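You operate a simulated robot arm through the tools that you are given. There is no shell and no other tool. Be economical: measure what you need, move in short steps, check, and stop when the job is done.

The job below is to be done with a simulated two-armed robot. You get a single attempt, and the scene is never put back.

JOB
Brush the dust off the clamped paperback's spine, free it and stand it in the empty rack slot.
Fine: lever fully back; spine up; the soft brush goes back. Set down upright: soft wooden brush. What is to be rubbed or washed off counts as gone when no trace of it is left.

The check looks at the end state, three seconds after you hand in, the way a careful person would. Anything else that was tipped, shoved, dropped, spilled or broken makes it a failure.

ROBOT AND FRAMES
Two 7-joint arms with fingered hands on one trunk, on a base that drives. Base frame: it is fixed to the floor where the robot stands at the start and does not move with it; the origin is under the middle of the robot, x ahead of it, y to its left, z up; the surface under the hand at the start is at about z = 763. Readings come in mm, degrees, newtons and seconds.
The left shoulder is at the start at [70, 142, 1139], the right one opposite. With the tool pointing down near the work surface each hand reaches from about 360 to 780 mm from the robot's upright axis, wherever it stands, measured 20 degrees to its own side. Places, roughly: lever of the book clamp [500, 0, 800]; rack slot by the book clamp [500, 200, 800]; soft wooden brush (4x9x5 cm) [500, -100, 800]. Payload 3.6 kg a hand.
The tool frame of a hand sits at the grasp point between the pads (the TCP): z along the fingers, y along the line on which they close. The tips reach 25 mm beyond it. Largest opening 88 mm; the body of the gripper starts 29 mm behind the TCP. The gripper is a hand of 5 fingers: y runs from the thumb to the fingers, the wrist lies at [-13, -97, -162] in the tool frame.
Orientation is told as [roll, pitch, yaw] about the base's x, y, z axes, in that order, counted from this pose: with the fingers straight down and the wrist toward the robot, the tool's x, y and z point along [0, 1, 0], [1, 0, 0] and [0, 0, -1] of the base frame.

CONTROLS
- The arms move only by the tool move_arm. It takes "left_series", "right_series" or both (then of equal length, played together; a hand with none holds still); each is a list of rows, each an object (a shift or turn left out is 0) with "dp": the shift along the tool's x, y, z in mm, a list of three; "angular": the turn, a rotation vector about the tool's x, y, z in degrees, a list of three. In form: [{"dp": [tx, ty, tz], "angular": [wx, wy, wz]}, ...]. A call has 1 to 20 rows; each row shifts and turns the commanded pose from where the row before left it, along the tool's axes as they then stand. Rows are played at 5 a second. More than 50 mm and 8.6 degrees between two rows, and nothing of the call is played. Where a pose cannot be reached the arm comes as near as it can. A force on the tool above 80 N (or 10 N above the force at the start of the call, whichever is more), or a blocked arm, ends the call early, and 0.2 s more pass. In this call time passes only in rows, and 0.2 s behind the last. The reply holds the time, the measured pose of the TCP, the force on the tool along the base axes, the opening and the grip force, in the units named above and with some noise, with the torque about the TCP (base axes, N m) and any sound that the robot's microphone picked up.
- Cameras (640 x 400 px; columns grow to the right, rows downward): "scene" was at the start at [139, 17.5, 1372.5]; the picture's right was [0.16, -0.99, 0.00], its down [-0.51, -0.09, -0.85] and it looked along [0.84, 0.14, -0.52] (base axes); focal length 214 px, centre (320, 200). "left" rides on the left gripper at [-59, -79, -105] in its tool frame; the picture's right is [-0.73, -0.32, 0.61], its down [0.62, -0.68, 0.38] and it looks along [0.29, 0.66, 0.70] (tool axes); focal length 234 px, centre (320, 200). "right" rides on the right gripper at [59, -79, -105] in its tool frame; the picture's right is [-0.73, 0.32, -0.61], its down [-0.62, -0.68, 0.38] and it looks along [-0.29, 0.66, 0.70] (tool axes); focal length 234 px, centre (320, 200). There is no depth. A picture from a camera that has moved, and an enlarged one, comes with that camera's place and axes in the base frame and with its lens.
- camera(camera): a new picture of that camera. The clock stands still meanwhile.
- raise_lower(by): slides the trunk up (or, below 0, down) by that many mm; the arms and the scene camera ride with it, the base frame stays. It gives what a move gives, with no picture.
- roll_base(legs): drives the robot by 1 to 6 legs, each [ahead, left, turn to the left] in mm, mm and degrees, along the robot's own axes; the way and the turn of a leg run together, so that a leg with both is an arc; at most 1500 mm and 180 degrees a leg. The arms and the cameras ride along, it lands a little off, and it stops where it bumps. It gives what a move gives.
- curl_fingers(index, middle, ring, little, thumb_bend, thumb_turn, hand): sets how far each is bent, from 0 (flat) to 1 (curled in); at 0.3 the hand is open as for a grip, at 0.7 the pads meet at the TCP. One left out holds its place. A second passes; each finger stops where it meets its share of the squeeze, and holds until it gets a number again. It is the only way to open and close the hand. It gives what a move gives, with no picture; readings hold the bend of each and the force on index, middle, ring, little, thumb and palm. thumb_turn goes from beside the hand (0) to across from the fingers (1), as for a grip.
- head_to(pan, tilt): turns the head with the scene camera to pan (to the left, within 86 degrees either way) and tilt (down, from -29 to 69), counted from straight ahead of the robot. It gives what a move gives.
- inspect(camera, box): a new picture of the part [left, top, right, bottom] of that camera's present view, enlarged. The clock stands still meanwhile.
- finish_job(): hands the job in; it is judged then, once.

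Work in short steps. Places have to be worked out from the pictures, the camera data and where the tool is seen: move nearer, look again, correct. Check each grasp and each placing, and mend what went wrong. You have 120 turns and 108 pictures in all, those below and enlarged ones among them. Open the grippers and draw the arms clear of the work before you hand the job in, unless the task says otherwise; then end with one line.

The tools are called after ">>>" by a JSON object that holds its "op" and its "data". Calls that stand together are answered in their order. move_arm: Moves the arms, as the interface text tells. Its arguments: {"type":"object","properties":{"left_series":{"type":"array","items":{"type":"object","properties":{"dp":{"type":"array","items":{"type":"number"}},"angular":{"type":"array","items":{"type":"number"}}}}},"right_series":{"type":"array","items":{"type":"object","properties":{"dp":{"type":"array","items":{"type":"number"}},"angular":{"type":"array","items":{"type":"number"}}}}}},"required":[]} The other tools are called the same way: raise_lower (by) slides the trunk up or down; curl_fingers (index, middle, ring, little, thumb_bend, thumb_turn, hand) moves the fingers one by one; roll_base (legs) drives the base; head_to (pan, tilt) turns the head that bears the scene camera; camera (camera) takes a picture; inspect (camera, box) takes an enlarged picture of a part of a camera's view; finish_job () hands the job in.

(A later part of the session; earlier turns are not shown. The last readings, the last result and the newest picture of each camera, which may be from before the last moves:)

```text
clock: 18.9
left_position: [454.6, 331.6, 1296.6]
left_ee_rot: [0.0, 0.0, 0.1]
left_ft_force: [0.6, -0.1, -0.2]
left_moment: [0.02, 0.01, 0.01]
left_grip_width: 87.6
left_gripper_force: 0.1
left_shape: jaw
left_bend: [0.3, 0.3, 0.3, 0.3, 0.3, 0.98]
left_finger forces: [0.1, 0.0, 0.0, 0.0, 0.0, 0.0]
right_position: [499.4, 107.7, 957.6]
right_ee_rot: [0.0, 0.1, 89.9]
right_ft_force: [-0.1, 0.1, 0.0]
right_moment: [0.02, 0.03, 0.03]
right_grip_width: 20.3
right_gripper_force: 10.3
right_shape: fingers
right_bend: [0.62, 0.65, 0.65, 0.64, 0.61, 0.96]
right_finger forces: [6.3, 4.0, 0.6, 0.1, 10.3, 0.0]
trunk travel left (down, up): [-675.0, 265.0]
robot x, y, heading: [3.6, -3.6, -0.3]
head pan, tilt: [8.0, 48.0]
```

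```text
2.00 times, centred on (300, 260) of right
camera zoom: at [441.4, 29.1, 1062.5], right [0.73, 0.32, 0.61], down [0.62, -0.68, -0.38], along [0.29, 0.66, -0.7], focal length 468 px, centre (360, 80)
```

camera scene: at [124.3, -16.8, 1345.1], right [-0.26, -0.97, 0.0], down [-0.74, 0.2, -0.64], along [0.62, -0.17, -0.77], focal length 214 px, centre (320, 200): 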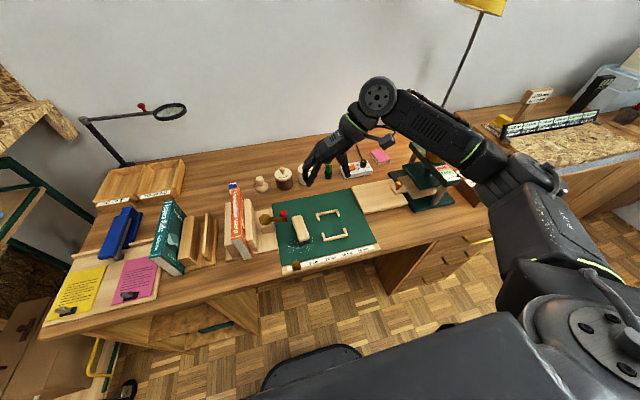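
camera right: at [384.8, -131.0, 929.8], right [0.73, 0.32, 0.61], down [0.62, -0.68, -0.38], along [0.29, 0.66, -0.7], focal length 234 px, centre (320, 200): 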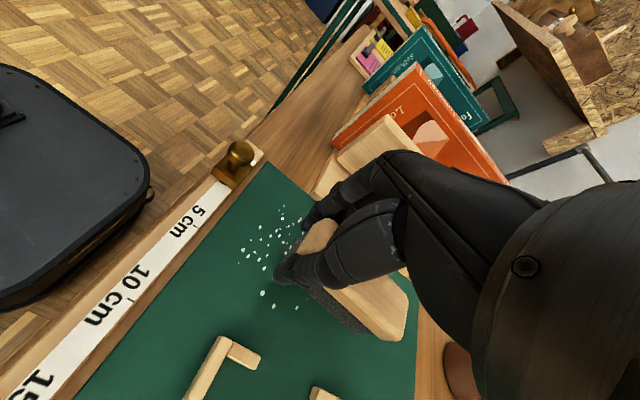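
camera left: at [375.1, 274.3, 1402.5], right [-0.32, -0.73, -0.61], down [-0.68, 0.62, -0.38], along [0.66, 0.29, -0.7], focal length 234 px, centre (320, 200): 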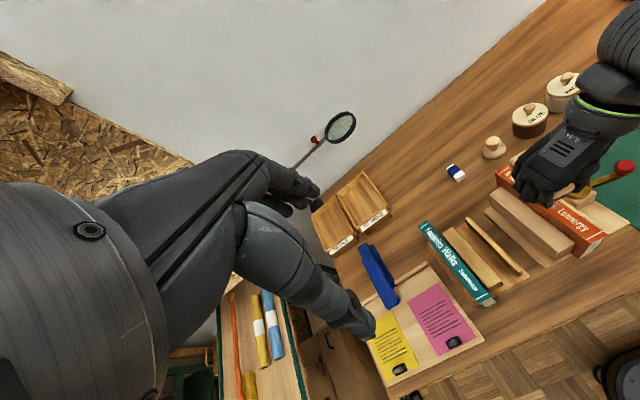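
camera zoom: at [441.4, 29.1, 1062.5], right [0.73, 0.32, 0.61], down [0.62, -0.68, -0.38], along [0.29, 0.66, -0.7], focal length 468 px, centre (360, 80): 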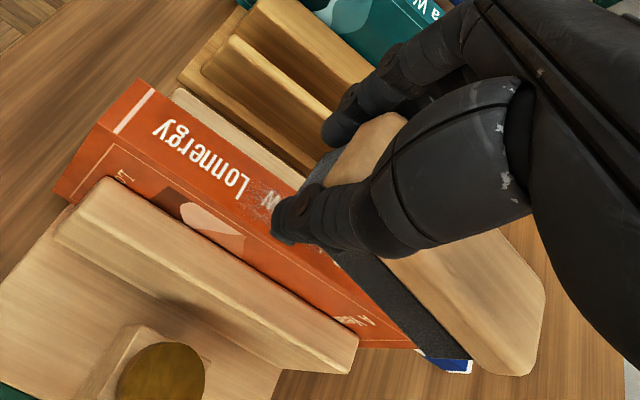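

The brush tilted slightly but is still held. Tighten the grip before stroking.

>>> {"op": "curl_fingers", "data": {"hand": "right", "index": 0.85, "middle": 0.85, "ring": 0.75, "little": 0.7, "thumb_bend": 0.85}}

>>> {"op": "inspect", "data": {"camera": "right", "box": [160, 160, 440, 360]}}

>>> {"op": "inspect", "data": {"camera": "scene", "box": [260, 150, 340, 210]}}

```text
clock: 19.9
left_position: [453.9, 332.9, 1297.7]
left_ee_rot: [0.0, 0.0, 0.1]
left_ft_force: [0.0, 1.1, 0.0]
left_moment: [0.0, 0.0, 0.01]
left_grip_width: 87.7
left_gripper_force: 0.0
left_shape: jaw
left_bend: [0.3, 0.3, 0.3, 0.3, 0.3, 0.98]
left_finger forces: [0.1, 0.0, 0.0, 0.0, 0.1, 0.0]
right_position: [498.9, 107.6, 958.0]
right_ee_rot: [0.1, 0.1, 90.0]
right_ft_force: [-0.4, -0.7, -1.2]
right_moment: [0.03, 0.02, -0.01]
right_grip_width: 7.6
right_gripper_force: 26.3
right_shape: fingers
right_bend: [0.74, 0.65, 0.73, 0.7, 0.7, 0.9]
right_finger forces: [8.8, 15.1, 5.6, 0.0, 22.5, 0.0]
trunk travel left (down, up): [-675.0, 265.0]
robot x, y, heading: [0.9, -2.0, 0.0]
head pan, tilt: [8.0, 48.0]
```

```text
2.00 times, centred on (300, 260) of right
camera zoom: at [440.9, 29.4, 1062.8], right [0.73, 0.32, 0.61], down [0.62, -0.68, -0.38], along [0.29, 0.66, -0.7], focal length 468 px, centre (360, 80)
```

zoom: 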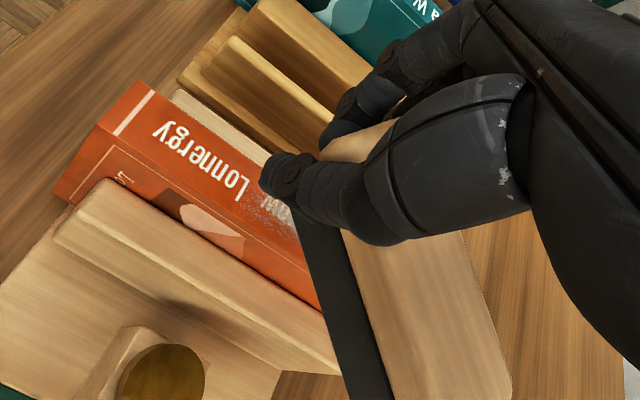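

```text
6.67 times, centred on (300, 180) of scene
camera zoom: at [128.5, 13.8, 1347.8], right [0.14, -0.99, 0.0], down [-0.74, -0.1, -0.67], along [0.66, 0.09, -0.74], focal length 1430 px, centre (453, 333)
```

zoom: 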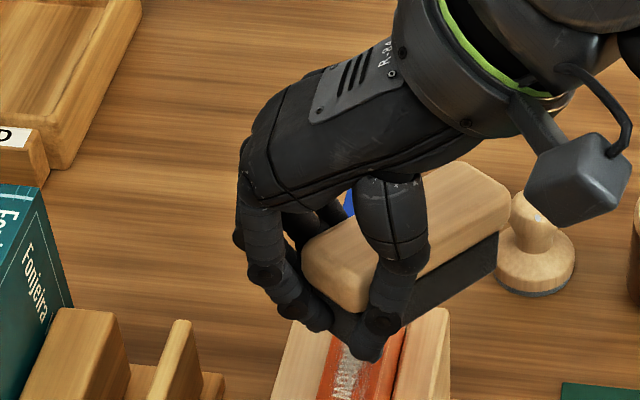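

The hard squeeze slipped the index past the brush's end and yawed the brush about -40°. I'll set it down on free mat and re-grip at its middle. First carry it back over the mat.

>>> {"op": "move_arm", "data": {"right_series": [{"dp": [13, -40, 0]}, {"dp": [13, -40, 0]}, {"dp": [13, -40, 0]}, {"dp": [12, -42, 0]}, {"dp": [0, 0, 30]}, {"dp": [0, 0, 30]}, {"dp": [0, 0, 30]}, {"dp": [0, 0, 0]}]}}

>>> {"op": "head_to", "data": {"pan": -5, "tilt": 50}}

>>> {"op": "inspect", "data": {"camera": "scene", "box": [270, 160, 390, 250]}}

>>> {"op": "inspect", "data": {"camera": "right", "box": [160, 160, 440, 360]}}

```text
clock: 21.8
left_position: [453.7, 331.9, 1295.1]
left_ee_rot: [0.0, -0.1, 0.2]
left_ft_force: [0.1, 0.2, -0.3]
left_moment: [-0.02, 0.0, 0.0]
left_grip_width: 87.4
left_gripper_force: 0.1
left_shape: jaw
left_bend: [0.3, 0.3, 0.3, 0.3, 0.3, 0.98]
left_finger forces: [0.0, 0.0, 0.0, 0.0, 0.1, 0.0]
right_position: [445.8, -50.7, 871.2]
right_ee_rot: [0.0, 0.0, 90.0]
right_ft_force: [0.1, -0.8, -0.1]
right_moment: [0.04, 0.02, -0.01]
right_grip_width: 6.1
right_gripper_force: 24.9
right_shape: fingers
right_bend: [0.74, 0.65, 0.73, 0.7, 0.72, 0.89]
right_finger forces: [8.4, 15.8, 5.2, 0.0, 21.0, 0.1]
trunk travel left (down, up): [-675.0, 265.0]
robot x, y, heading: [-0.6, 0.7, -0.1]
head pan, tilt: [8.0, 48.0]
```

```text
clock: 22.5
left_position: [454.8, 332.8, 1297.8]
left_ee_rot: [-0.1, 0.0, 0.1]
left_ft_force: [0.6, -0.4, -0.8]
left_moment: [-0.01, -0.01, -0.01]
left_grip_width: 87.6
left_gripper_force: 0.1
left_shape: jaw
left_bend: [0.3, 0.3, 0.3, 0.3, 0.3, 0.98]
left_finger forces: [0.1, 0.0, 0.1, 0.1, 0.0, 0.0]
right_position: [446.8, -52.2, 870.6]
right_ee_rot: [0.1, 0.1, 90.0]
right_ft_force: [0.0, -1.2, -0.6]
right_moment: [0.01, 0.01, -0.06]
right_grip_width: 6.0
right_gripper_force: 25.6
right_shape: fingers
right_bend: [0.74, 0.65, 0.73, 0.7, 0.72, 0.89]
right_finger forces: [8.4, 15.7, 5.3, 0.1, 21.0, 0.0]
trunk travel left (down, up): [-675.0, 265.0]
robot x, y, heading: [2.4, -1.4, -0.1]
head pan, tilt: [-5.0, 50.0]
```

```text
4.44 times, centred on (330, 205) of scene
camera zoom: at [127.1, -4.0, 1345.1], right [-0.09, -1.0, 0.0], down [-0.76, 0.07, -0.64], along [0.64, -0.06, -0.77], focal length 953 px, centre (276, 178)
```

zoom: 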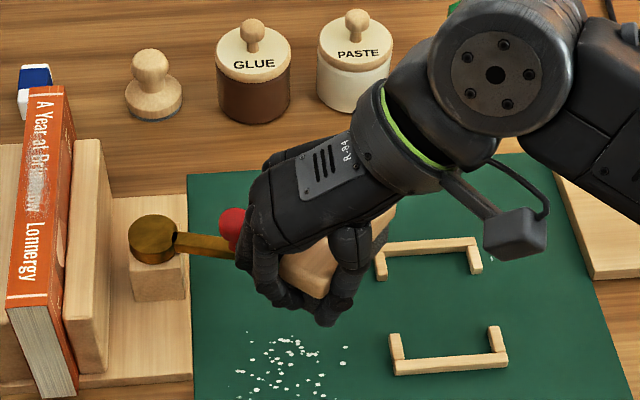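

```text
2.00 times, centred on (300, 260) of right
camera zoom: at [388.0, -130.4, 975.4], right [0.73, 0.32, 0.61], down [0.62, -0.68, -0.38], along [0.29, 0.66, -0.7], focal length 468 px, centre (360, 80)
```

zoom: 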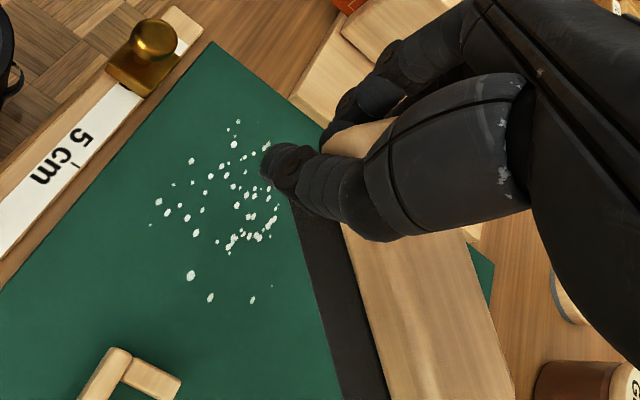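

Descend slowly to set the brush down clear of the frame.

>>> {"op": "move_arm", "data": {"right_series": [{"dp": [0, 0, 25]}, {"dp": [0, 0, 20]}, {"dp": [0, 0, 12]}, {"dp": [0, 0, 4]}, {"dp": [0, 0, 0]}]}}

>>> {"op": "inspect", "data": {"camera": "right", "box": [160, 160, 440, 360]}}

```text
clock: 23.7
left_position: [453.9, 331.1, 1297.5]
left_ee_rot: [-0.1, 0.0, 0.0]
left_ft_force: [0.3, -0.3, 0.4]
left_moment: [0.0, 0.01, 0.0]
left_grip_width: 87.9
left_gripper_force: 0.0
left_shape: jaw
left_bend: [0.3, 0.3, 0.3, 0.3, 0.3, 0.98]
left_finger forces: [0.0, 0.1, 0.1, 0.0, 0.0, 0.0]
right_position: [445.5, -52.2, 808.7]
right_ee_rot: [0.0, 0.0, 90.0]
right_ft_force: [0.5, 0.2, -0.8]
right_moment: [0.01, 0.01, -0.02]
right_grip_width: 5.1
right_gripper_force: 24.6
right_shape: fingers
right_bend: [0.74, 0.65, 0.74, 0.7, 0.72, 0.89]
right_finger forces: [8.0, 15.5, 4.9, 0.1, 20.5, 0.0]
trunk travel left (down, up): [-675.0, 265.0]
robot x, y, heading: [0.6, -0.2, -0.3]
head pan, tilt: [-5.0, 50.0]
```

```text
2.00 times, centred on (300, 260) of right
camera zoom: at [387.5, -130.3, 913.4], right [0.73, 0.32, 0.61], down [0.62, -0.68, -0.38], along [0.29, 0.66, -0.7], focal length 468 px, centre (360, 80)
```

zoom: 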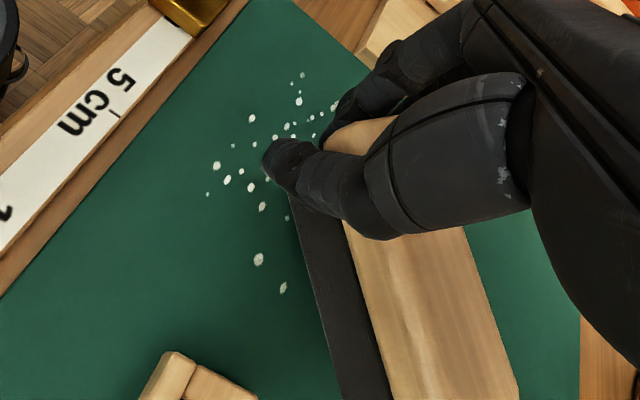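

Nearly down; continue in small steps to contact.

>>> {"op": "move_arm", "data": {"right_series": [{"dp": [0, 0, 3]}, {"dp": [0, 0, 3]}, {"dp": [0, 0, 0]}]}}

>>> {"op": "move_arm", "data": {"right_series": [{"dp": [0, 0, 2]}, {"dp": [0, 0, 0]}]}}

>>> {"op": "move_arm", "data": {"right_series": [{"dp": [0, 0, 2]}, {"dp": [0, 0, 0]}]}}

```text
clock: 24.5
left_position: [454.4, 332.0, 1296.8]
left_ee_rot: [0.0, 0.0, 0.1]
left_ft_force: [0.1, -0.3, -0.2]
left_moment: [0.01, 0.03, -0.01]
left_grip_width: 87.6
left_gripper_force: 0.1
left_shape: jaw
left_bend: [0.3, 0.3, 0.3, 0.3, 0.3, 0.98]
left_finger forces: [0.0, 0.0, 0.0, 0.0, 0.1, 0.0]
right_position: [444.3, -52.4, 803.3]
right_ee_rot: [0.1, 0.0, 89.9]
right_ft_force: [-0.6, 0.0, -0.9]
right_moment: [0.0, 0.02, 0.03]
right_grip_width: 5.0
right_gripper_force: 23.9
right_shape: fingers
right_bend: [0.74, 0.65, 0.74, 0.7, 0.73, 0.89]
right_finger forces: [8.1, 15.6, 5.0, 0.0, 20.6, 0.1]
trunk travel left (down, up): [-675.0, 265.0]
robot x, y, heading: [0.4, 1.3, -0.2]
head pan, tilt: [-5.0, 50.0]
```

```text
clock: 25.1
left_position: [454.6, 332.7, 1296.0]
left_ee_rot: [-0.1, 0.0, 0.0]
left_ft_force: [-0.4, 0.2, 0.6]
left_moment: [-0.05, -0.01, 0.0]
left_grip_width: 87.8
left_gripper_force: 0.0
left_shape: jaw
left_bend: [0.3, 0.3, 0.3, 0.3, 0.3, 0.98]
left_finger forces: [0.0, 0.1, 0.0, 0.1, 0.0, 0.0]
right_position: [445.6, -53.9, 801.2]
right_ee_rot: [0.0, 0.0, 89.9]
right_ft_force: [0.3, 0.5, -0.4]
right_moment: [0.01, 0.05, 0.02]
right_grip_width: 5.4
right_gripper_force: 24.1
right_shape: fingers
right_bend: [0.74, 0.65, 0.74, 0.7, 0.73, 0.89]
right_finger forces: [8.0, 15.7, 5.0, 0.1, 20.6, 0.0]
trunk travel left (down, up): [-675.0, 265.0]
robot x, y, heading: [1.4, -1.4, -0.0]
head pan, tilt: [-5.0, 50.0]
```

```text
clock: 25.7
left_position: [454.4, 332.2, 1296.8]
left_ee_rot: [0.0, 0.0, 0.0]
left_ft_force: [0.1, -0.8, -0.5]
left_moment: [-0.01, 0.01, 0.01]
left_grip_width: 87.8
left_gripper_force: 0.0
left_shape: jaw
left_bend: [0.3, 0.3, 0.3, 0.3, 0.3, 0.98]
left_finger forces: [0.0, 0.1, 0.0, 0.0, 0.0, 0.1]
right_position: [445.3, -52.9, 798.1]
right_ee_rot: [0.0, 0.1, 89.9]
right_ft_force: [-0.2, 0.0, -0.4]
right_moment: [0.04, 0.01, 0.01]
right_grip_width: 5.3
right_gripper_force: 24.6
right_shape: fingers
right_bend: [0.74, 0.65, 0.74, 0.7, 0.73, 0.89]
right_finger forces: [8.1, 15.6, 5.0, 0.1, 20.6, 0.1]
trunk travel left (down, up): [-675.0, 265.0]
robot x, y, heading: [0.0, -1.7, 0.2]
head pan, tilt: [-5.0, 50.0]
```

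No contact yet; continue.

>>> {"op": "move_arm", "data": {"right_series": [{"dp": [0, 0, 2]}, {"dp": [0, 0, 0]}]}}

>>> {"op": "move_arm", "data": {"right_series": [{"dp": [0, 0, 2]}, {"dp": [0, 0, 0]}]}}

>>> {"op": "inspect", "data": {"camera": "scene", "box": [280, 190, 360, 250]}}

>>> {"op": "inspect", "data": {"camera": "right", "box": [160, 160, 440, 360]}}

```text
clock: 26.3
left_position: [453.4, 333.3, 1297.1]
left_ee_rot: [0.0, 0.0, 0.1]
left_ft_force: [0.1, 0.5, -0.9]
left_moment: [0.03, 0.01, -0.03]
left_grip_width: 87.4
left_gripper_force: 0.1
left_shape: jaw
left_bend: [0.3, 0.3, 0.3, 0.3, 0.3, 0.98]
left_finger forces: [0.0, 0.0, 0.0, 0.0, 0.0, 0.0]
right_position: [446.7, -53.9, 796.7]
right_ee_rot: [0.0, -0.1, 90.0]
right_ft_force: [-0.3, 1.1, -1.0]
right_moment: [0.06, 0.01, 0.02]
right_grip_width: 4.9
right_gripper_force: 24.4
right_shape: fingers
right_bend: [0.74, 0.65, 0.74, 0.7, 0.73, 0.89]
right_finger forces: [8.1, 15.7, 4.9, 0.1, 20.7, 0.1]
trunk travel left (down, up): [-675.0, 265.0]
robot x, y, heading: [-1.2, 2.3, -0.0]
head pan, tilt: [-5.0, 50.0]
```

```text
clock: 26.9
left_position: [454.6, 333.8, 1295.9]
left_ee_rot: [0.1, 0.0, 0.2]
left_ft_force: [-0.6, 0.5, -0.3]
left_moment: [-0.01, 0.01, -0.03]
left_grip_width: 87.6
left_gripper_force: 0.0
left_shape: jaw
left_bend: [0.3, 0.3, 0.3, 0.3, 0.3, 0.98]
left_finger forces: [0.0, 0.0, 0.1, 0.0, 0.0, 0.0]
right_position: [446.7, -54.6, 794.9]
right_ee_rot: [0.0, 0.0, 90.0]
right_ft_force: [-1.1, 0.3, -0.7]
right_moment: [0.0, 0.04, -0.02]
right_grip_width: 5.0
right_gripper_force: 24.8
right_shape: fingers
right_bend: [0.74, 0.65, 0.74, 0.7, 0.73, 0.89]
right_finger forces: [8.0, 15.6, 5.0, 0.1, 20.6, 0.1]
trunk travel left (down, up): [-675.0, 265.0]
robot x, y, heading: [2.9, -3.0, 0.2]
head pan, tilt: [-5.0, 50.0]
```

```text
6.67 times, centred on (320, 220) of scene
camera zoom: at [127.1, -4.0, 1345.1], right [-0.09, -1.0, 0.0], down [-0.76, 0.07, -0.64], along [0.64, -0.06, -0.77], focal length 1430 px, centre (320, 67)
```

zoom: 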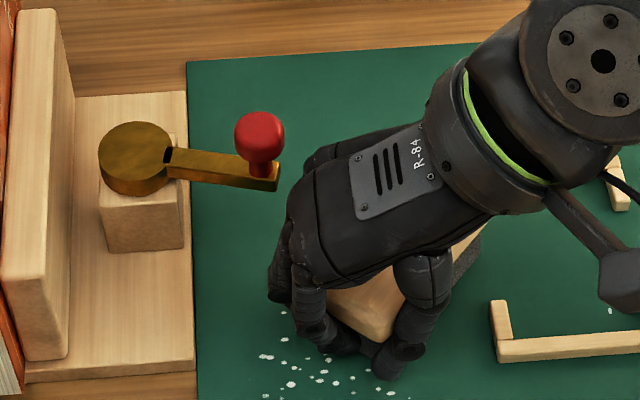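

```text
2.00 times, centred on (300, 260) of right
camera zoom: at [388.3, -131.6, 899.2], right [0.73, 0.32, 0.61], down [0.62, -0.68, -0.38], along [0.29, 0.66, -0.7], focal length 468 px, centre (360, 80)
```

zoom: 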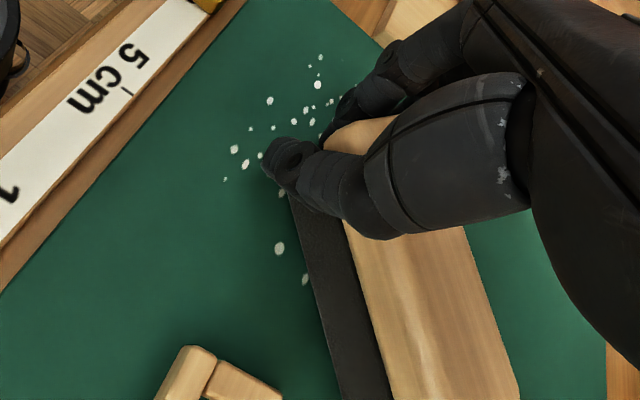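

Still hovering. Continue down.

>>> {"op": "move_arm", "data": {"right_series": [{"dp": [0, 0, 1.5]}, {"dp": [0, 0, 1.5]}, {"dp": [0, 0, 0]}]}}

>>> {"op": "move_arm", "data": {"right_series": [{"dp": [0, 0, 1.5]}, {"dp": [0, 0, 1.5]}, {"dp": [0, 0, 0]}]}}

>>> {"op": "inspect", "data": {"camera": "right", "box": [160, 160, 440, 360]}}

```text
clock: 27.7
left_position: [454.6, 332.0, 1295.4]
left_ee_rot: [0.0, 0.0, 0.1]
left_ft_force: [-0.1, 0.3, 0.7]
left_moment: [-0.02, -0.03, -0.01]
left_grip_width: 87.2
left_gripper_force: 0.1
left_shape: jaw
left_bend: [0.3, 0.3, 0.3, 0.3, 0.3, 0.98]
left_finger forces: [0.0, 0.0, 0.0, 0.0, 0.0, 0.0]
right_position: [446.2, -52.9, 792.3]
right_ee_rot: [-0.1, 0.0, 90.0]
right_ft_force: [-0.8, -0.4, -0.2]
right_moment: [0.01, -0.03, -0.01]
right_grip_width: 5.0
right_gripper_force: 24.7
right_shape: fingers
right_bend: [0.74, 0.65, 0.74, 0.7, 0.73, 0.89]
right_finger forces: [7.7, 16.0, 4.5, 0.0, 20.6, 0.0]
trunk travel left (down, up): [-675.0, 265.0]
robot x, y, heading: [-2.5, 2.2, -0.1]
head pan, tilt: [-5.0, 50.0]
```

```text
clock: 28.5
left_position: [453.5, 332.6, 1297.2]
left_ee_rot: [0.0, 0.0, 0.0]
left_ft_force: [-0.8, -0.3, 0.9]
left_moment: [0.02, 0.01, -0.01]
left_grip_width: 87.3
left_gripper_force: 0.1
left_shape: jaw
left_bend: [0.3, 0.3, 0.3, 0.3, 0.3, 0.98]
left_finger forces: [0.1, 0.1, 0.1, 0.0, 0.1, 0.0]
right_position: [444.6, -53.7, 790.4]
right_ee_rot: [-0.2, -0.1, 89.9]
right_ft_force: [3.6, 1.5, 10.5]
right_moment: [0.14, -0.19, 0.02]
right_grip_width: 4.6
right_gripper_force: 26.8
right_shape: fingers
right_bend: [0.74, 0.64, 0.74, 0.7, 0.73, 0.88]
right_finger forces: [7.7, 18.3, 4.9, 0.1, 22.5, 0.0]
trunk travel left (down, up): [-675.0, 265.0]
robot x, y, heading: [-0.5, -0.1, -0.1]
head pan, tilt: [-5.0, 50.0]
```

```text
2.00 times, centred on (300, 260) of right
camera zoom: at [386.9, -131.2, 895.1], right [0.73, 0.32, 0.61], down [0.62, -0.68, -0.38], along [0.29, 0.66, -0.69], focal length 468 px, centre (360, 80)
```

zoom: 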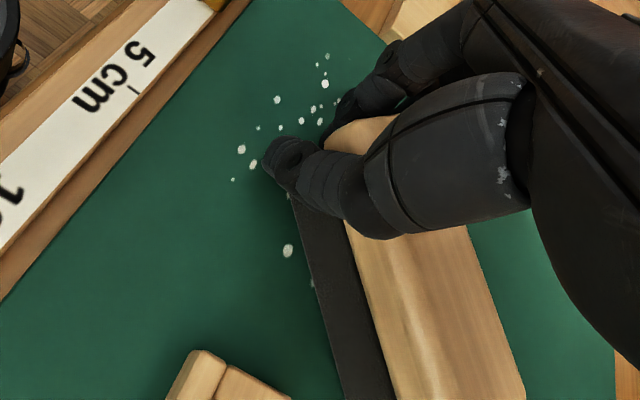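

Touching down now (10 N). Release gently, then rise a little.

>>> {"op": "curl_fingers", "data": {"hand": "right", "index": 0.6, "middle": 0.6, "ring": 0.6, "little": 0.6, "thumb_bend": 0.6}}

>>> {"op": "curl_fingers", "data": {"hand": "right", "index": 0.4, "middle": 0.4, "ring": 0.4, "little": 0.4, "thumb_bend": 0.35}}

>>> {"op": "inspect", "data": {"camera": "right", "box": [160, 160, 440, 360]}}

```text
clock: 29.5
left_position: [452.1, 331.8, 1296.9]
left_ee_rot: [0.0, -0.1, 0.1]
left_ft_force: [0.0, -0.3, -0.6]
left_moment: [-0.02, 0.0, 0.0]
left_grip_width: 87.6
left_gripper_force: 0.0
left_shape: jaw
left_bend: [0.3, 0.3, 0.3, 0.3, 0.3, 0.98]
left_finger forces: [0.0, 0.0, 0.1, 0.0, 0.0, 0.1]
right_position: [444.9, -53.2, 789.4]
right_ee_rot: [0.0, 0.0, 90.1]
right_ft_force: [-1.5, -2.2, 9.0]
right_moment: [-0.04, 0.01, -0.07]
right_grip_width: 17.0
right_gripper_force: 6.9
right_shape: fingers
right_bend: [0.63, 0.6, 0.6, 0.6, 0.6, 0.95]
right_finger forces: [2.2, 5.6, 0.1, 0.0, 5.6, 0.1]
trunk travel left (down, up): [-675.0, 265.0]
robot x, y, heading: [1.4, -6.1, 0.1]
head pan, tilt: [-5.0, 50.0]
```

```text
clock: 30.5
left_position: [453.0, 331.4, 1296.9]
left_ee_rot: [0.0, 0.0, 0.0]
left_ft_force: [-0.7, 0.1, 0.1]
left_moment: [0.02, -0.03, -0.01]
left_grip_width: 87.7
left_gripper_force: 0.0
left_shape: jaw
left_bend: [0.3, 0.3, 0.3, 0.3, 0.3, 0.98]
left_finger forces: [0.0, 0.0, 0.0, 0.0, 0.1, 0.1]
right_position: [445.6, -53.8, 790.3]
right_ee_rot: [0.0, -0.1, 90.0]
right_ft_force: [0.3, -2.9, 7.7]
right_moment: [0.19, -0.05, -0.06]
right_grip_width: 68.6
right_gripper_force: 4.2
right_shape: fingers
right_bend: [0.4, 0.43, 0.4, 0.4, 0.35, 0.97]
right_finger forces: [0.1, 8.3, 0.0, 0.0, 0.0, 0.0]
trunk travel left (down, up): [-675.0, 265.0]
robot x, y, heading: [-3.4, -2.7, -0.1]
head pan, tilt: [-5.0, 50.0]
```

```text
2.00 times, centred on (300, 260) of right
camera zoom: at [386.6, -131.7, 894.6], right [0.73, 0.32, 0.61], down [0.62, -0.68, -0.38], along [0.29, 0.66, -0.7], focal length 468 px, centre (360, 80)
```

zoom: 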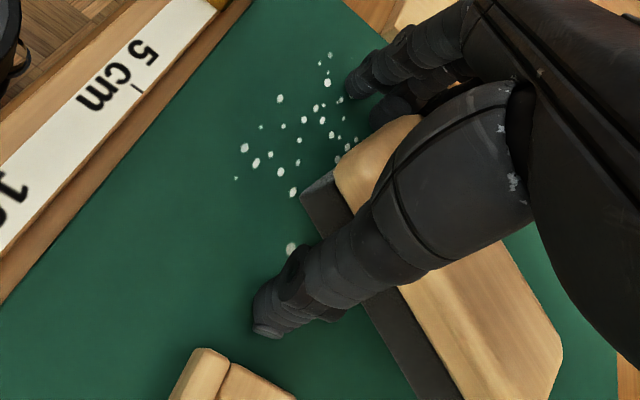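

Released; the middle fingertip presses on the mat. Rise straight up and look.

>>> {"op": "move_arm", "data": {"right_series": [{"dp": [0, 0, -5]}, {"dp": [0, 0, -25]}, {"dp": [0, 0, -45]}, {"dp": [0, 0, -40]}, {"dp": [0, 0, 0]}]}}

>>> {"op": "inspect", "data": {"camera": "right", "box": [160, 160, 440, 360]}}

>>> {"op": "inspect", "data": {"camera": "scene", "box": [270, 160, 390, 250]}}

```text
clock: 31.7
left_position: [454.4, 332.2, 1295.8]
left_ee_rot: [0.0, 0.0, 0.1]
left_ft_force: [-0.5, 0.1, -0.1]
left_moment: [-0.02, 0.0, 0.0]
left_grip_width: 87.7
left_gripper_force: 0.1
left_shape: jaw
left_bend: [0.3, 0.3, 0.3, 0.3, 0.3, 0.98]
left_finger forces: [0.0, 0.1, 0.0, 0.0, 0.0, 0.0]
right_position: [442.2, -52.4, 905.5]
right_ee_rot: [0.0, 0.0, 89.9]
right_ft_force: [0.4, 0.5, -0.6]
right_moment: [0.0, 0.01, 0.0]
right_grip_width: 68.6
right_gripper_force: 0.1
right_shape: fingers
right_bend: [0.4, 0.4, 0.4, 0.4, 0.35, 0.97]
right_finger forces: [0.0, 0.0, 0.0, 0.1, 0.1, 0.0]
trunk travel left (down, up): [-675.0, 265.0]
robot x, y, heading: [-0.9, -4.9, 0.2]
head pan, tilt: [-5.0, 50.0]
```

```text
2.00 times, centred on (300, 260) of right
camera zoom: at [384.7, -131.4, 1009.5], right [0.73, 0.32, 0.61], down [0.62, -0.68, -0.38], along [0.29, 0.66, -0.7], focal length 468 px, centre (360, 80)
```

zoom: 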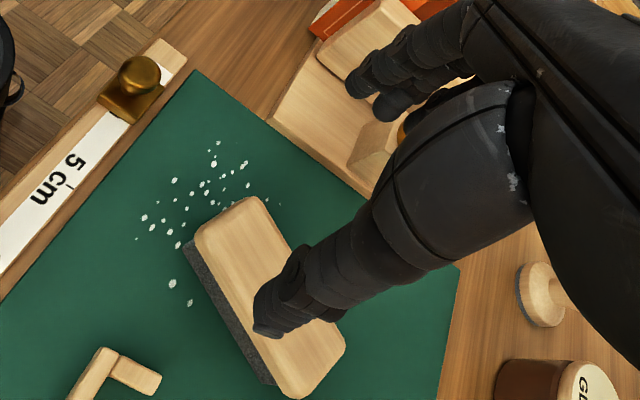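

```text
4.44 times, centred on (330, 205) of scene
camera zoom: at [127.0, -4.1, 1345.1], right [-0.09, -1.0, 0.0], down [-0.76, 0.07, -0.64], along [0.64, -0.06, -0.77], focal length 953 px, centre (276, 178)
```

zoom: 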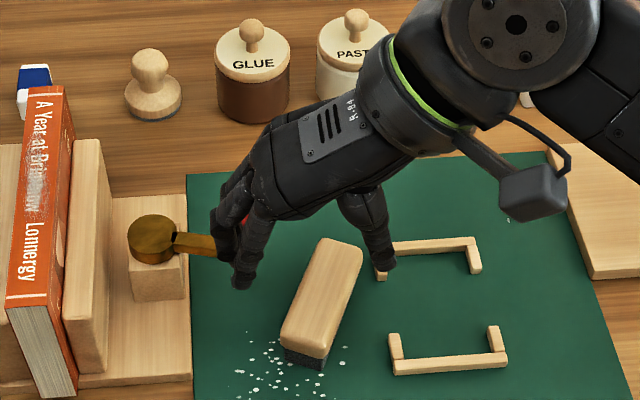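

Brush stands upright at centre (472,-71), yaw about -26°. Rotate the hand to yaw 64 over its middle and look.

>>> {"op": "curl_fingers", "data": {"hand": "right", "index": 0.43, "middle": 0.43, "ring": 0.43, "little": 0.43, "thumb_bend": 0.43}}

>>> {"op": "move_arm", "data": {"right_series": [{"dp": [-23, -15, 0]}, {"angular": [0, 0, 6.5]}, {"angular": [0, 0, 6.5]}, {"angular": [0, 0, 6.5]}, {"angular": [0, 0, 6.5]}, {"dp": [0, 0, 30]}, {"dp": [0, 0, 25]}, {"dp": [0, 0, 0]}]}}

>>> {"op": "inspect", "data": {"camera": "right", "box": [160, 160, 440, 360]}}

>>> {"op": "inspect", "data": {"camera": "scene", "box": [280, 170, 380, 250]}}

```text
clock: 32.7
left_position: [454.2, 331.0, 1296.6]
left_ee_rot: [-0.1, 0.0, 0.1]
left_ft_force: [-0.2, -0.1, -0.6]
left_moment: [0.03, -0.02, 0.03]
left_grip_width: 87.8
left_gripper_force: 0.0
left_shape: jaw
left_bend: [0.3, 0.3, 0.3, 0.3, 0.3, 0.98]
left_finger forces: [0.0, 0.1, 0.0, 0.0, 0.0, 0.1]
right_position: [443.1, -52.2, 904.6]
right_ee_rot: [0.0, 0.0, 90.1]
right_ft_force: [0.2, 0.7, 0.3]
right_moment: [0.01, 0.01, -0.02]
right_grip_width: 57.7
right_gripper_force: 0.1
right_shape: fingers
right_bend: [0.43, 0.43, 0.43, 0.43, 0.43, 0.97]
right_finger forces: [0.1, 0.0, 0.1, 0.0, 0.0, 0.0]
trunk travel left (down, up): [-675.0, 265.0]
robot x, y, heading: [-2.3, -0.4, 0.1]
head pan, tilt: [-5.0, 50.0]
```

```text
clock: 34.5
left_position: [453.5, 332.4, 1297.7]
left_ee_rot: [0.0, -0.1, 0.1]
left_ft_force: [-0.5, 0.0, -0.2]
left_moment: [-0.05, 0.01, -0.02]
left_grip_width: 87.9
left_gripper_force: 0.0
left_shape: jaw
left_bend: [0.3, 0.3, 0.3, 0.3, 0.3, 0.98]
left_finger forces: [0.1, 0.0, 0.1, 0.0, 0.0, 0.0]
right_position: [469.1, -70.1, 849.4]
right_ee_rot: [0.0, -0.1, 63.8]
right_ft_force: [-0.2, 0.4, -0.1]
right_moment: [0.02, 0.0, 0.01]
right_grip_width: 57.4
right_gripper_force: 0.0
right_shape: fingers
right_bend: [0.43, 0.43, 0.43, 0.43, 0.43, 0.97]
right_finger forces: [0.1, 0.0, 0.1, 0.1, 0.0, 0.1]
trunk travel left (down, up): [-675.0, 265.0]
robot x, y, heading: [-1.5, -1.8, 0.1]
head pan, tilt: [-5.0, 50.0]
```

```text
2.00 times, centred on (300, 260) of right
camera zoom: at [381.9, -114.5, 953.9], right [0.79, -0.03, 0.61], down [0.26, -0.89, -0.38], along [0.55, 0.46, -0.7], focal length 468 px, centre (360, 80)
```

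zoom: 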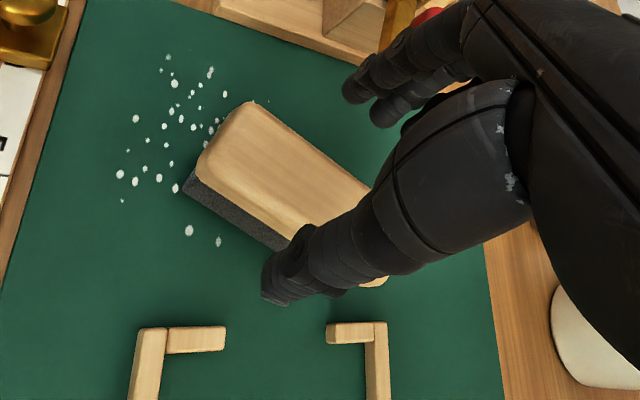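

```text
5.00 times, centred on (330, 210) of scene
camera zoom: at [126.9, -3.8, 1345.1], right [-0.09, -1.0, 0.0], down [-0.76, 0.07, -0.64], along [0.64, -0.06, -0.77], focal length 1072 px, centre (270, 150)
```

zoom: 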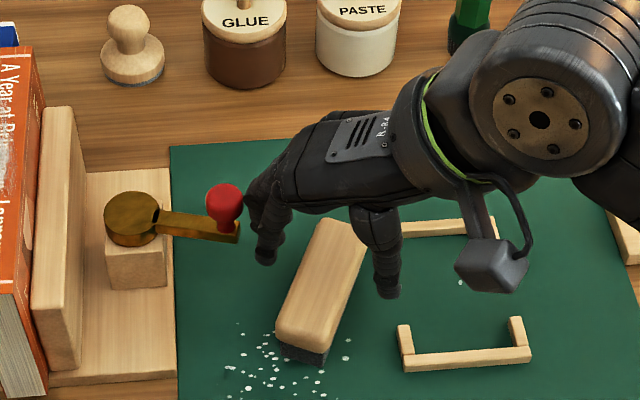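

Aligned across the brush. Shift 10 mm toward its near end so all fingers land on wood, then descend to z≈800.

>>> {"op": "move_arm", "data": {"right_series": [{"dp": [10, 2, 0]}, {"dp": [0, 0, 20]}, {"dp": [0, 0, 18]}, {"dp": [0, 0, 12]}, {"dp": [0, 0, 0]}]}}

>>> {"op": "curl_fingers", "data": {"hand": "right", "index": 0.58, "middle": 0.58, "ring": 0.58, "little": 0.58, "thumb_bend": 0.56}}

>>> {"op": "inspect", "data": {"camera": "right", "box": [160, 160, 440, 360]}}

>>> {"op": "inspect", "data": {"camera": "scene", "box": [280, 180, 360, 240]}}

```text
clock: 35.7
left_position: [455.1, 333.1, 1296.8]
left_ee_rot: [0.0, 0.0, 0.1]
left_ft_force: [-0.4, 0.1, -0.2]
left_moment: [-0.02, -0.03, 0.01]
left_grip_width: 87.8
left_gripper_force: 0.2
left_shape: jaw
left_bend: [0.3, 0.3, 0.3, 0.3, 0.3, 0.98]
left_finger forces: [0.0, 0.0, 0.1, 0.1, 0.1, 0.0]
right_position: [461.8, -61.9, 799.2]
right_ee_rot: [0.0, 0.0, 63.9]
right_ft_force: [0.1, -1.0, 0.1]
right_moment: [0.01, -0.01, -0.01]
right_grip_width: 57.4
right_gripper_force: 0.0
right_shape: fingers
right_bend: [0.43, 0.43, 0.43, 0.43, 0.43, 0.97]
right_finger forces: [0.0, 0.1, 0.1, 0.1, 0.0, 0.0]
trunk travel left (down, up): [-675.0, 265.0]
robot x, y, heading: [1.3, 0.7, 0.2]
head pan, tilt: [-5.0, 50.0]
```

```text
clock: 36.7
left_position: [453.6, 332.4, 1296.7]
left_ee_rot: [0.0, 0.0, 0.1]
left_ft_force: [1.0, -0.3, -0.1]
left_moment: [-0.01, 0.01, 0.03]
left_grip_width: 87.8
left_gripper_force: 0.1
left_shape: jaw
left_bend: [0.3, 0.3, 0.3, 0.3, 0.3, 0.98]
left_finger forces: [0.1, 0.0, 0.0, 0.0, 0.1, 0.0]
right_position: [462.5, -61.0, 797.5]
right_ee_rot: [0.0, 0.0, 64.0]
right_ft_force: [0.1, 0.1, -1.1]
right_moment: [0.01, -0.01, 0.03]
right_grip_width: 28.3
right_gripper_force: 0.3
right_shape: fingers
right_bend: [0.57, 0.57, 0.57, 0.56, 0.56, 0.97]
right_finger forces: [0.0, 0.0, 0.1, 0.5, 0.2, 0.0]
trunk travel left (down, up): [-675.0, 265.0]
robot x, y, heading: [0.8, -3.7, -0.1]
head pan, tilt: [-5.0, 50.0]
```

```text
2.00 times, centred on (300, 260) of right
camera zoom: at [375.5, -106.3, 902.7], right [0.79, -0.03, 0.61], down [0.26, -0.89, -0.38], along [0.55, 0.46, -0.7], focal length 468 px, centre (360, 80)
```

zoom: 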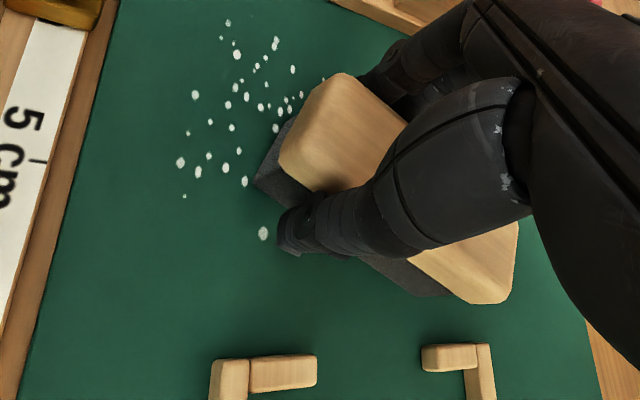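

```text
6.67 times, centred on (320, 210) of scene
camera zoom: at [127.0, -3.8, 1345.1], right [-0.09, -1.0, 0.0], down [-0.76, 0.07, -0.64], along [0.64, -0.06, -0.77], focal length 1430 px, centre (320, 133)
```

zoom: 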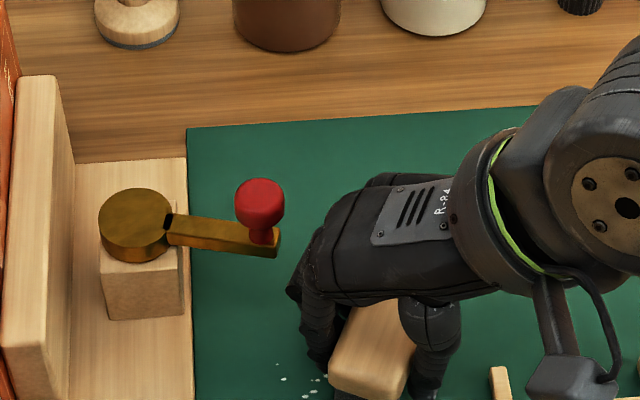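

All pads just touch. Squeeze evenly to a moderate force.

>>> {"op": "curl_fingers", "data": {"hand": "right", "index": 0.67, "middle": 0.67, "ring": 0.67, "little": 0.62, "thumb_bend": 0.72}}

>>> {"op": "move_arm", "data": {"right_series": [{"dp": [0, 0, -10]}, {"dp": [0, 0, -30]}, {"dp": [0, 0, -40]}, {"dp": [0, 0, 0]}]}}

>>> {"op": "inspect", "data": {"camera": "right", "box": [160, 160, 440, 360]}}

>>> {"op": "inspect", "data": {"camera": "scene", "box": [280, 160, 380, 240]}}

```text
clock: 37.7
left_position: [453.8, 331.8, 1296.9]
left_ee_rot: [0.0, 0.0, 0.1]
left_ft_force: [0.5, 0.1, -0.2]
left_moment: [-0.03, 0.02, -0.01]
left_grip_width: 87.7
left_gripper_force: 0.0
left_shape: jaw
left_bend: [0.3, 0.3, 0.3, 0.3, 0.3, 0.98]
left_finger forces: [0.1, 0.1, 0.0, 0.1, 0.0, 0.0]
right_position: [462.2, -62.9, 797.9]
right_ee_rot: [0.0, 0.1, 64.0]
right_ft_force: [-0.4, -0.4, 0.8]
right_moment: [0.01, 0.0, 0.01]
right_grip_width: 22.5
right_gripper_force: 11.0
right_shape: fingers
right_bend: [0.6, 0.63, 0.64, 0.62, 0.61, 0.95]
right_finger forces: [6.1, 3.5, 2.1, 0.0, 11.0, 0.1]
trunk travel left (down, up): [-675.0, 265.0]
robot x, y, heading: [-0.3, -2.6, -0.3]
head pan, tilt: [-5.0, 50.0]
```

```text
clock: 38.7
left_position: [453.7, 332.5, 1295.9]
left_ee_rot: [-0.1, -0.1, 0.1]
left_ft_force: [0.4, -0.7, -0.7]
left_moment: [0.0, 0.01, 0.01]
left_grip_width: 87.6
left_gripper_force: 0.1
left_shape: jaw
left_bend: [0.3, 0.3, 0.3, 0.3, 0.3, 0.98]
left_finger forces: [0.1, 0.1, 0.1, 0.0, 0.0, 0.0]
right_position: [457.5, -62.0, 877.0]
right_ee_rot: [0.0, 0.1, 64.0]
right_ft_force: [0.1, 0.3, -1.4]
right_moment: [-0.03, -0.01, 0.0]
right_grip_width: 22.4
right_gripper_force: 11.2
right_shape: fingers
right_bend: [0.6, 0.63, 0.64, 0.62, 0.61, 0.95]
right_finger forces: [6.1, 3.2, 2.0, 0.1, 10.8, 0.0]
trunk travel left (down, up): [-675.0, 265.0]
robot x, y, heading: [3.7, 0.1, 0.1]
head pan, tilt: [-5.0, 50.0]
```

```text
2.00 times, centred on (300, 260) of right
camera zoom: at [372.0, -106.1, 981.5], right [0.79, -0.03, 0.61], down [0.26, -0.89, -0.38], along [0.55, 0.46, -0.7], focal length 468 px, centre (360, 80)
```

zoom: 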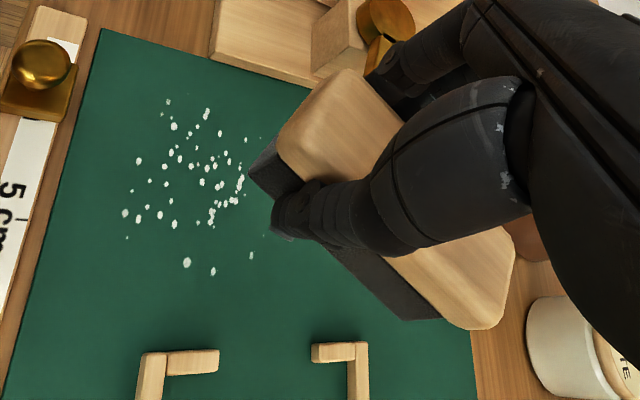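

```text
5.00 times, centred on (330, 200) of scene
camera zoom: at [127.2, -4.1, 1345.0], right [-0.09, -1.0, 0.0], down [-0.76, 0.07, -0.64], along [0.64, -0.06, -0.77], focal length 1072 px, centre (270, 200)
```

zoom: 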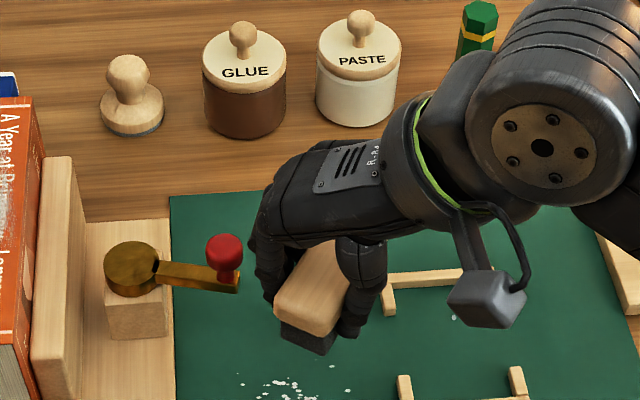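

Good centre grip. Raise, rotate so the brush's axis lies along x (hand yaw ≈ 98), and look.

>>> {"op": "move_arm", "data": {"right_series": [{"dp": [0, 0, -45]}, {"dp": [0, 0, -40]}, {"angular": [0, 0, -8]}, {"angular": [0, 0, -8]}, {"angular": [0, 0, -8]}, {"angular": [0, 0, -8]}, {"dp": [0, 0, 0]}]}}

>>> {"op": "inspect", "data": {"camera": "right", "box": [160, 160, 440, 360]}}

>>> {"op": "inspect", "data": {"camera": "scene", "box": [280, 130, 380, 210]}}

```text
clock: 40.3
left_position: [454.6, 330.9, 1297.1]
left_ee_rot: [0.0, 0.0, 0.1]
left_ft_force: [0.0, -0.2, -0.1]
left_moment: [0.02, -0.01, 0.01]
left_grip_width: 87.8
left_gripper_force: 0.0
left_shape: jaw
left_bend: [0.3, 0.3, 0.3, 0.3, 0.3, 0.98]
left_finger forces: [0.0, 0.0, 0.0, 0.1, 0.0, 0.0]
right_position: [460.8, -62.0, 963.2]
right_ee_rot: [0.0, 0.0, 96.0]
right_ft_force: [0.1, 0.2, -0.7]
right_moment: [0.0, 0.04, -0.01]
right_grip_width: 22.4
right_gripper_force: 10.9
right_shape: fingers
right_bend: [0.6, 0.63, 0.64, 0.62, 0.62, 0.95]
right_finger forces: [6.4, 3.1, 1.9, 0.0, 10.5, 0.0]
trunk travel left (down, up): [-675.0, 265.0]
robot x, y, heading: [2.6, -2.5, 0.1]
head pan, tilt: [-5.0, 50.0]
```

```text
2.00 times, centred on (300, 260) of right
camera zoom: at [411.0, -146.0, 1068.2], right [0.69, 0.4, 0.61], down [0.69, -0.61, -0.38], along [0.22, 0.68, -0.7], focal length 468 px, centre (360, 80)
```

zoom: 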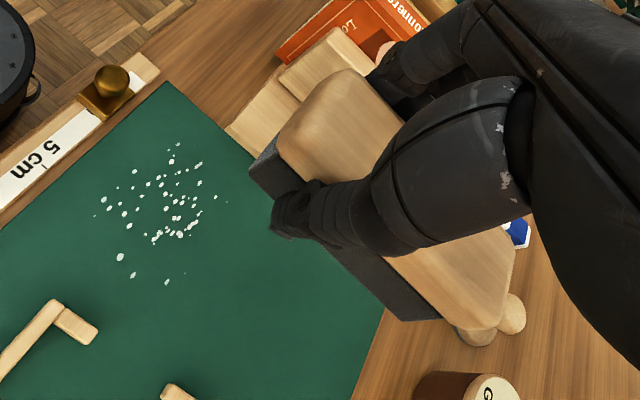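

```text
5.00 times, centred on (330, 170) of scene
camera zoom: at [126.9, -4.0, 1345.1], right [-0.09, -1.0, 0.0], down [-0.76, 0.07, -0.64], along [0.64, -0.06, -0.77], focal length 1072 px, centre (270, 350)
```

zoom: 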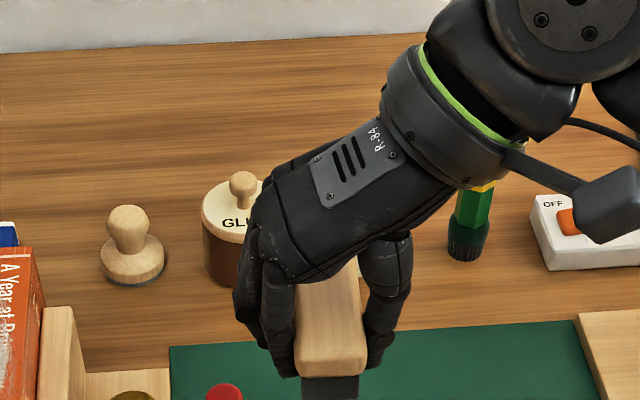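

Brush is now aligned within a few degrees, its centre near the TCP. Move over the spine's dusty middle.

>>> {"op": "move_arm", "data": {"right_series": [{"dp": [-16, 34, 0]}, {"dp": [-16, 34, 0]}, {"dp": [-16, 34, 0]}, {"dp": [-16, 34, 0]}, {"dp": [-15, 33, 0]}, {"angular": [0, 0, -3]}, {"dp": [0, 0, 15]}, {"dp": [0, 0, 0]}]}}

>>> {"op": "head_to", "data": {"pan": 10, "tilt": 46}}

>>> {"op": "inspect", "data": {"camera": "right", "box": [160, 160, 440, 360]}}

>>> {"op": "inspect", "data": {"camera": "scene", "box": [260, 130, 380, 220]}}

```text
clock: 42.1
left_position: [453.9, 332.7, 1297.3]
left_ee_rot: [0.1, 0.0, 0.1]
left_ft_force: [0.2, -0.4, -0.6]
left_moment: [0.04, -0.03, -0.02]
left_grip_width: 87.6
left_gripper_force: 0.2
left_shape: jaw
left_bend: [0.3, 0.3, 0.3, 0.3, 0.3, 0.98]
left_finger forces: [0.1, 0.0, 0.0, 0.0, 0.0, 0.0]
right_position: [522.1, 114.1, 948.2]
right_ee_rot: [0.1, 0.0, 99.0]
right_ft_force: [0.5, -0.7, -1.5]
right_moment: [0.03, 0.03, -0.01]
right_grip_width: 22.2
right_gripper_force: 11.3
right_shape: fingers
right_bend: [0.6, 0.63, 0.64, 0.62, 0.62, 0.95]
right_finger forces: [6.1, 2.9, 2.0, 0.0, 10.5, 0.1]
trunk travel left (down, up): [-675.0, 265.0]
robot x, y, heading: [3.5, 0.4, -0.0]
head pan, tilt: [-5.0, 50.0]
```

```text
clock: 42.9
left_position: [453.6, 331.6, 1296.6]
left_ee_rot: [0.0, 0.0, 0.2]
left_ft_force: [-1.3, -0.1, -0.7]
left_moment: [-0.03, 0.01, 0.01]
left_grip_width: 87.9
left_gripper_force: 0.0
left_shape: jaw
left_bend: [0.3, 0.3, 0.3, 0.3, 0.3, 0.98]
left_finger forces: [0.1, 0.0, 0.0, 0.0, 0.0, 0.0]
right_position: [522.8, 112.8, 948.7]
right_ee_rot: [-0.1, 0.0, 99.0]
right_ft_force: [0.1, -0.2, -0.4]
right_moment: [0.02, -0.01, -0.02]
right_grip_width: 22.4
right_gripper_force: 10.8
right_shape: fingers
right_bend: [0.6, 0.63, 0.64, 0.62, 0.62, 0.95]
right_finger forces: [6.2, 3.0, 2.1, 0.1, 10.4, 0.0]
trunk travel left (down, up): [-675.0, 265.0]
robot x, y, heading: [-2.1, -1.9, 0.0]
head pan, tilt: [10.0, 46.0]
```

```text
2.00 times, centred on (300, 260) of right
camera zoom: at [477.3, 27.3, 1052.7], right [0.67, 0.43, 0.61], down [0.72, -0.58, -0.38], along [0.18, 0.69, -0.7], focal length 468 px, centre (360, 80)
```

zoom: 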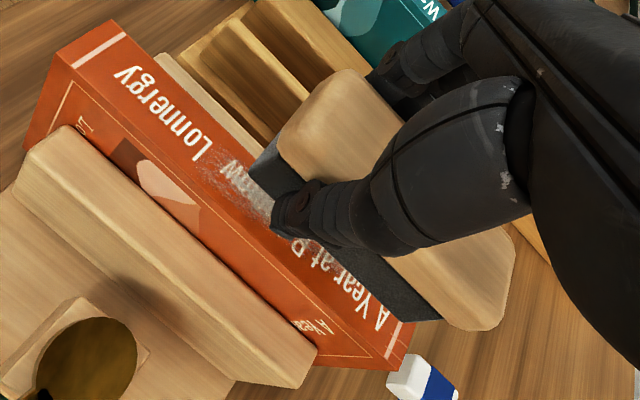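

```text
4.44 times, centred on (320, 175) of scene
camera zoom: at [129.7, 16.6, 1350.5], right [0.17, -0.98, 0.0], down [-0.71, -0.12, -0.69], along [0.68, 0.12, -0.72], focal length 953 px, centre (320, 311)
```

zoom: 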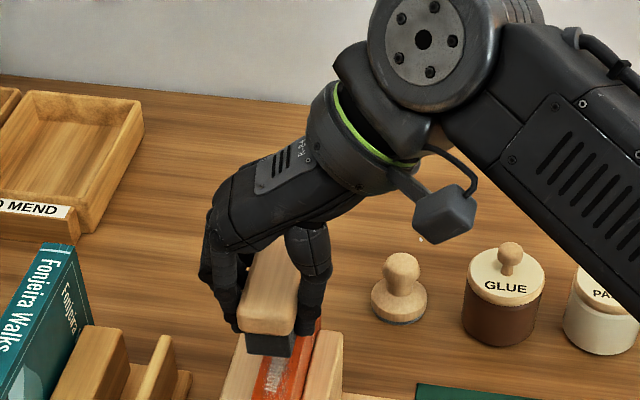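

Brush is about 4 mm too far left; dust begins near x 491. Correct and descend to just above contact (≈z 917).

>>> {"op": "move_arm", "data": {"right_series": [{"dp": [0.6, -4, 10]}, {"dp": [0, 0, 12]}, {"dp": [0, 0, 6]}, {"dp": [0, 0, 0]}]}}

>>> {"op": "move_arm", "data": {"right_series": [{"dp": [0, 0, 1.5]}, {"dp": [0, 0, 0]}]}}

>>> {"op": "move_arm", "data": {"right_series": [{"dp": [0, 0, 1.5]}, {"dp": [0, 0, 0]}]}}

```text
clock: 43.9
left_position: [455.6, 333.0, 1296.4]
left_ee_rot: [-0.1, -0.1, 0.2]
left_ft_force: [-0.3, 0.7, 0.1]
left_moment: [-0.01, 0.02, -0.04]
left_grip_width: 87.4
left_gripper_force: 0.1
left_shape: jaw
left_bend: [0.3, 0.3, 0.3, 0.3, 0.3, 0.98]
left_finger forces: [0.2, 0.0, 0.0, 0.0, 0.0, 0.0]
right_position: [522.8, 109.7, 918.1]
right_ee_rot: [0.0, 0.0, 98.9]
right_ft_force: [-0.1, 0.3, -1.0]
right_moment: [0.03, 0.02, 0.01]
right_grip_width: 22.3
right_gripper_force: 11.0
right_shape: fingers
right_bend: [0.6, 0.63, 0.64, 0.62, 0.62, 0.95]
right_finger forces: [6.3, 3.0, 2.1, 0.0, 10.6, 0.0]
trunk travel left (down, up): [-675.0, 265.0]
robot x, y, heading: [-3.4, 2.8, -0.1]
head pan, tilt: [10.0, 46.0]
```

```text
clock: 44.5
left_position: [453.9, 332.1, 1297.0]
left_ee_rot: [0.0, -0.1, 0.2]
left_ft_force: [0.4, 0.3, -0.1]
left_moment: [-0.02, 0.06, 0.0]
left_grip_width: 87.6
left_gripper_force: 0.0
left_shape: jaw
left_bend: [0.3, 0.3, 0.3, 0.3, 0.3, 0.98]
left_finger forces: [0.0, 0.0, 0.0, 0.0, 0.0, 0.0]
right_position: [522.6, 110.7, 918.6]
right_ee_rot: [0.0, 0.1, 99.0]
right_ft_force: [0.4, -0.6, 1.0]
right_moment: [0.0, 0.02, 0.01]
right_grip_width: 22.4
right_gripper_force: 10.7
right_shape: fingers
right_bend: [0.6, 0.63, 0.64, 0.62, 0.62, 0.95]
right_finger forces: [6.1, 3.1, 2.0, 0.1, 10.6, 0.1]
trunk travel left (down, up): [-675.0, 265.0]
robot x, y, heading: [-4.7, -0.6, 0.1]
head pan, tilt: [10.0, 46.0]
```

```text
clock: 45.1
left_position: [453.4, 331.7, 1296.8]
left_ee_rot: [0.0, 0.0, 0.1]
left_ft_force: [-0.2, 0.0, -0.1]
left_moment: [-0.05, -0.03, 0.01]
left_grip_width: 87.6
left_gripper_force: 0.1
left_shape: jaw
left_bend: [0.3, 0.3, 0.3, 0.3, 0.3, 0.98]
left_finger forces: [0.0, 0.1, 0.0, 0.0, 0.0, 0.0]
right_position: [520.9, 109.6, 918.4]
right_ee_rot: [-0.1, 0.0, 98.9]
right_ft_force: [2.5, 0.3, 5.9]
right_moment: [0.05, -0.02, 0.0]
right_grip_width: 22.0
right_gripper_force: 10.8
right_shape: fingers
right_bend: [0.6, 0.63, 0.64, 0.62, 0.62, 0.95]
right_finger forces: [5.7, 3.3, 1.9, 0.0, 11.1, 0.0]
trunk travel left (down, up): [-675.0, 265.0]
robot x, y, heading: [-1.5, -1.5, 0.2]
head pan, tilt: [10.0, 46.0]
```

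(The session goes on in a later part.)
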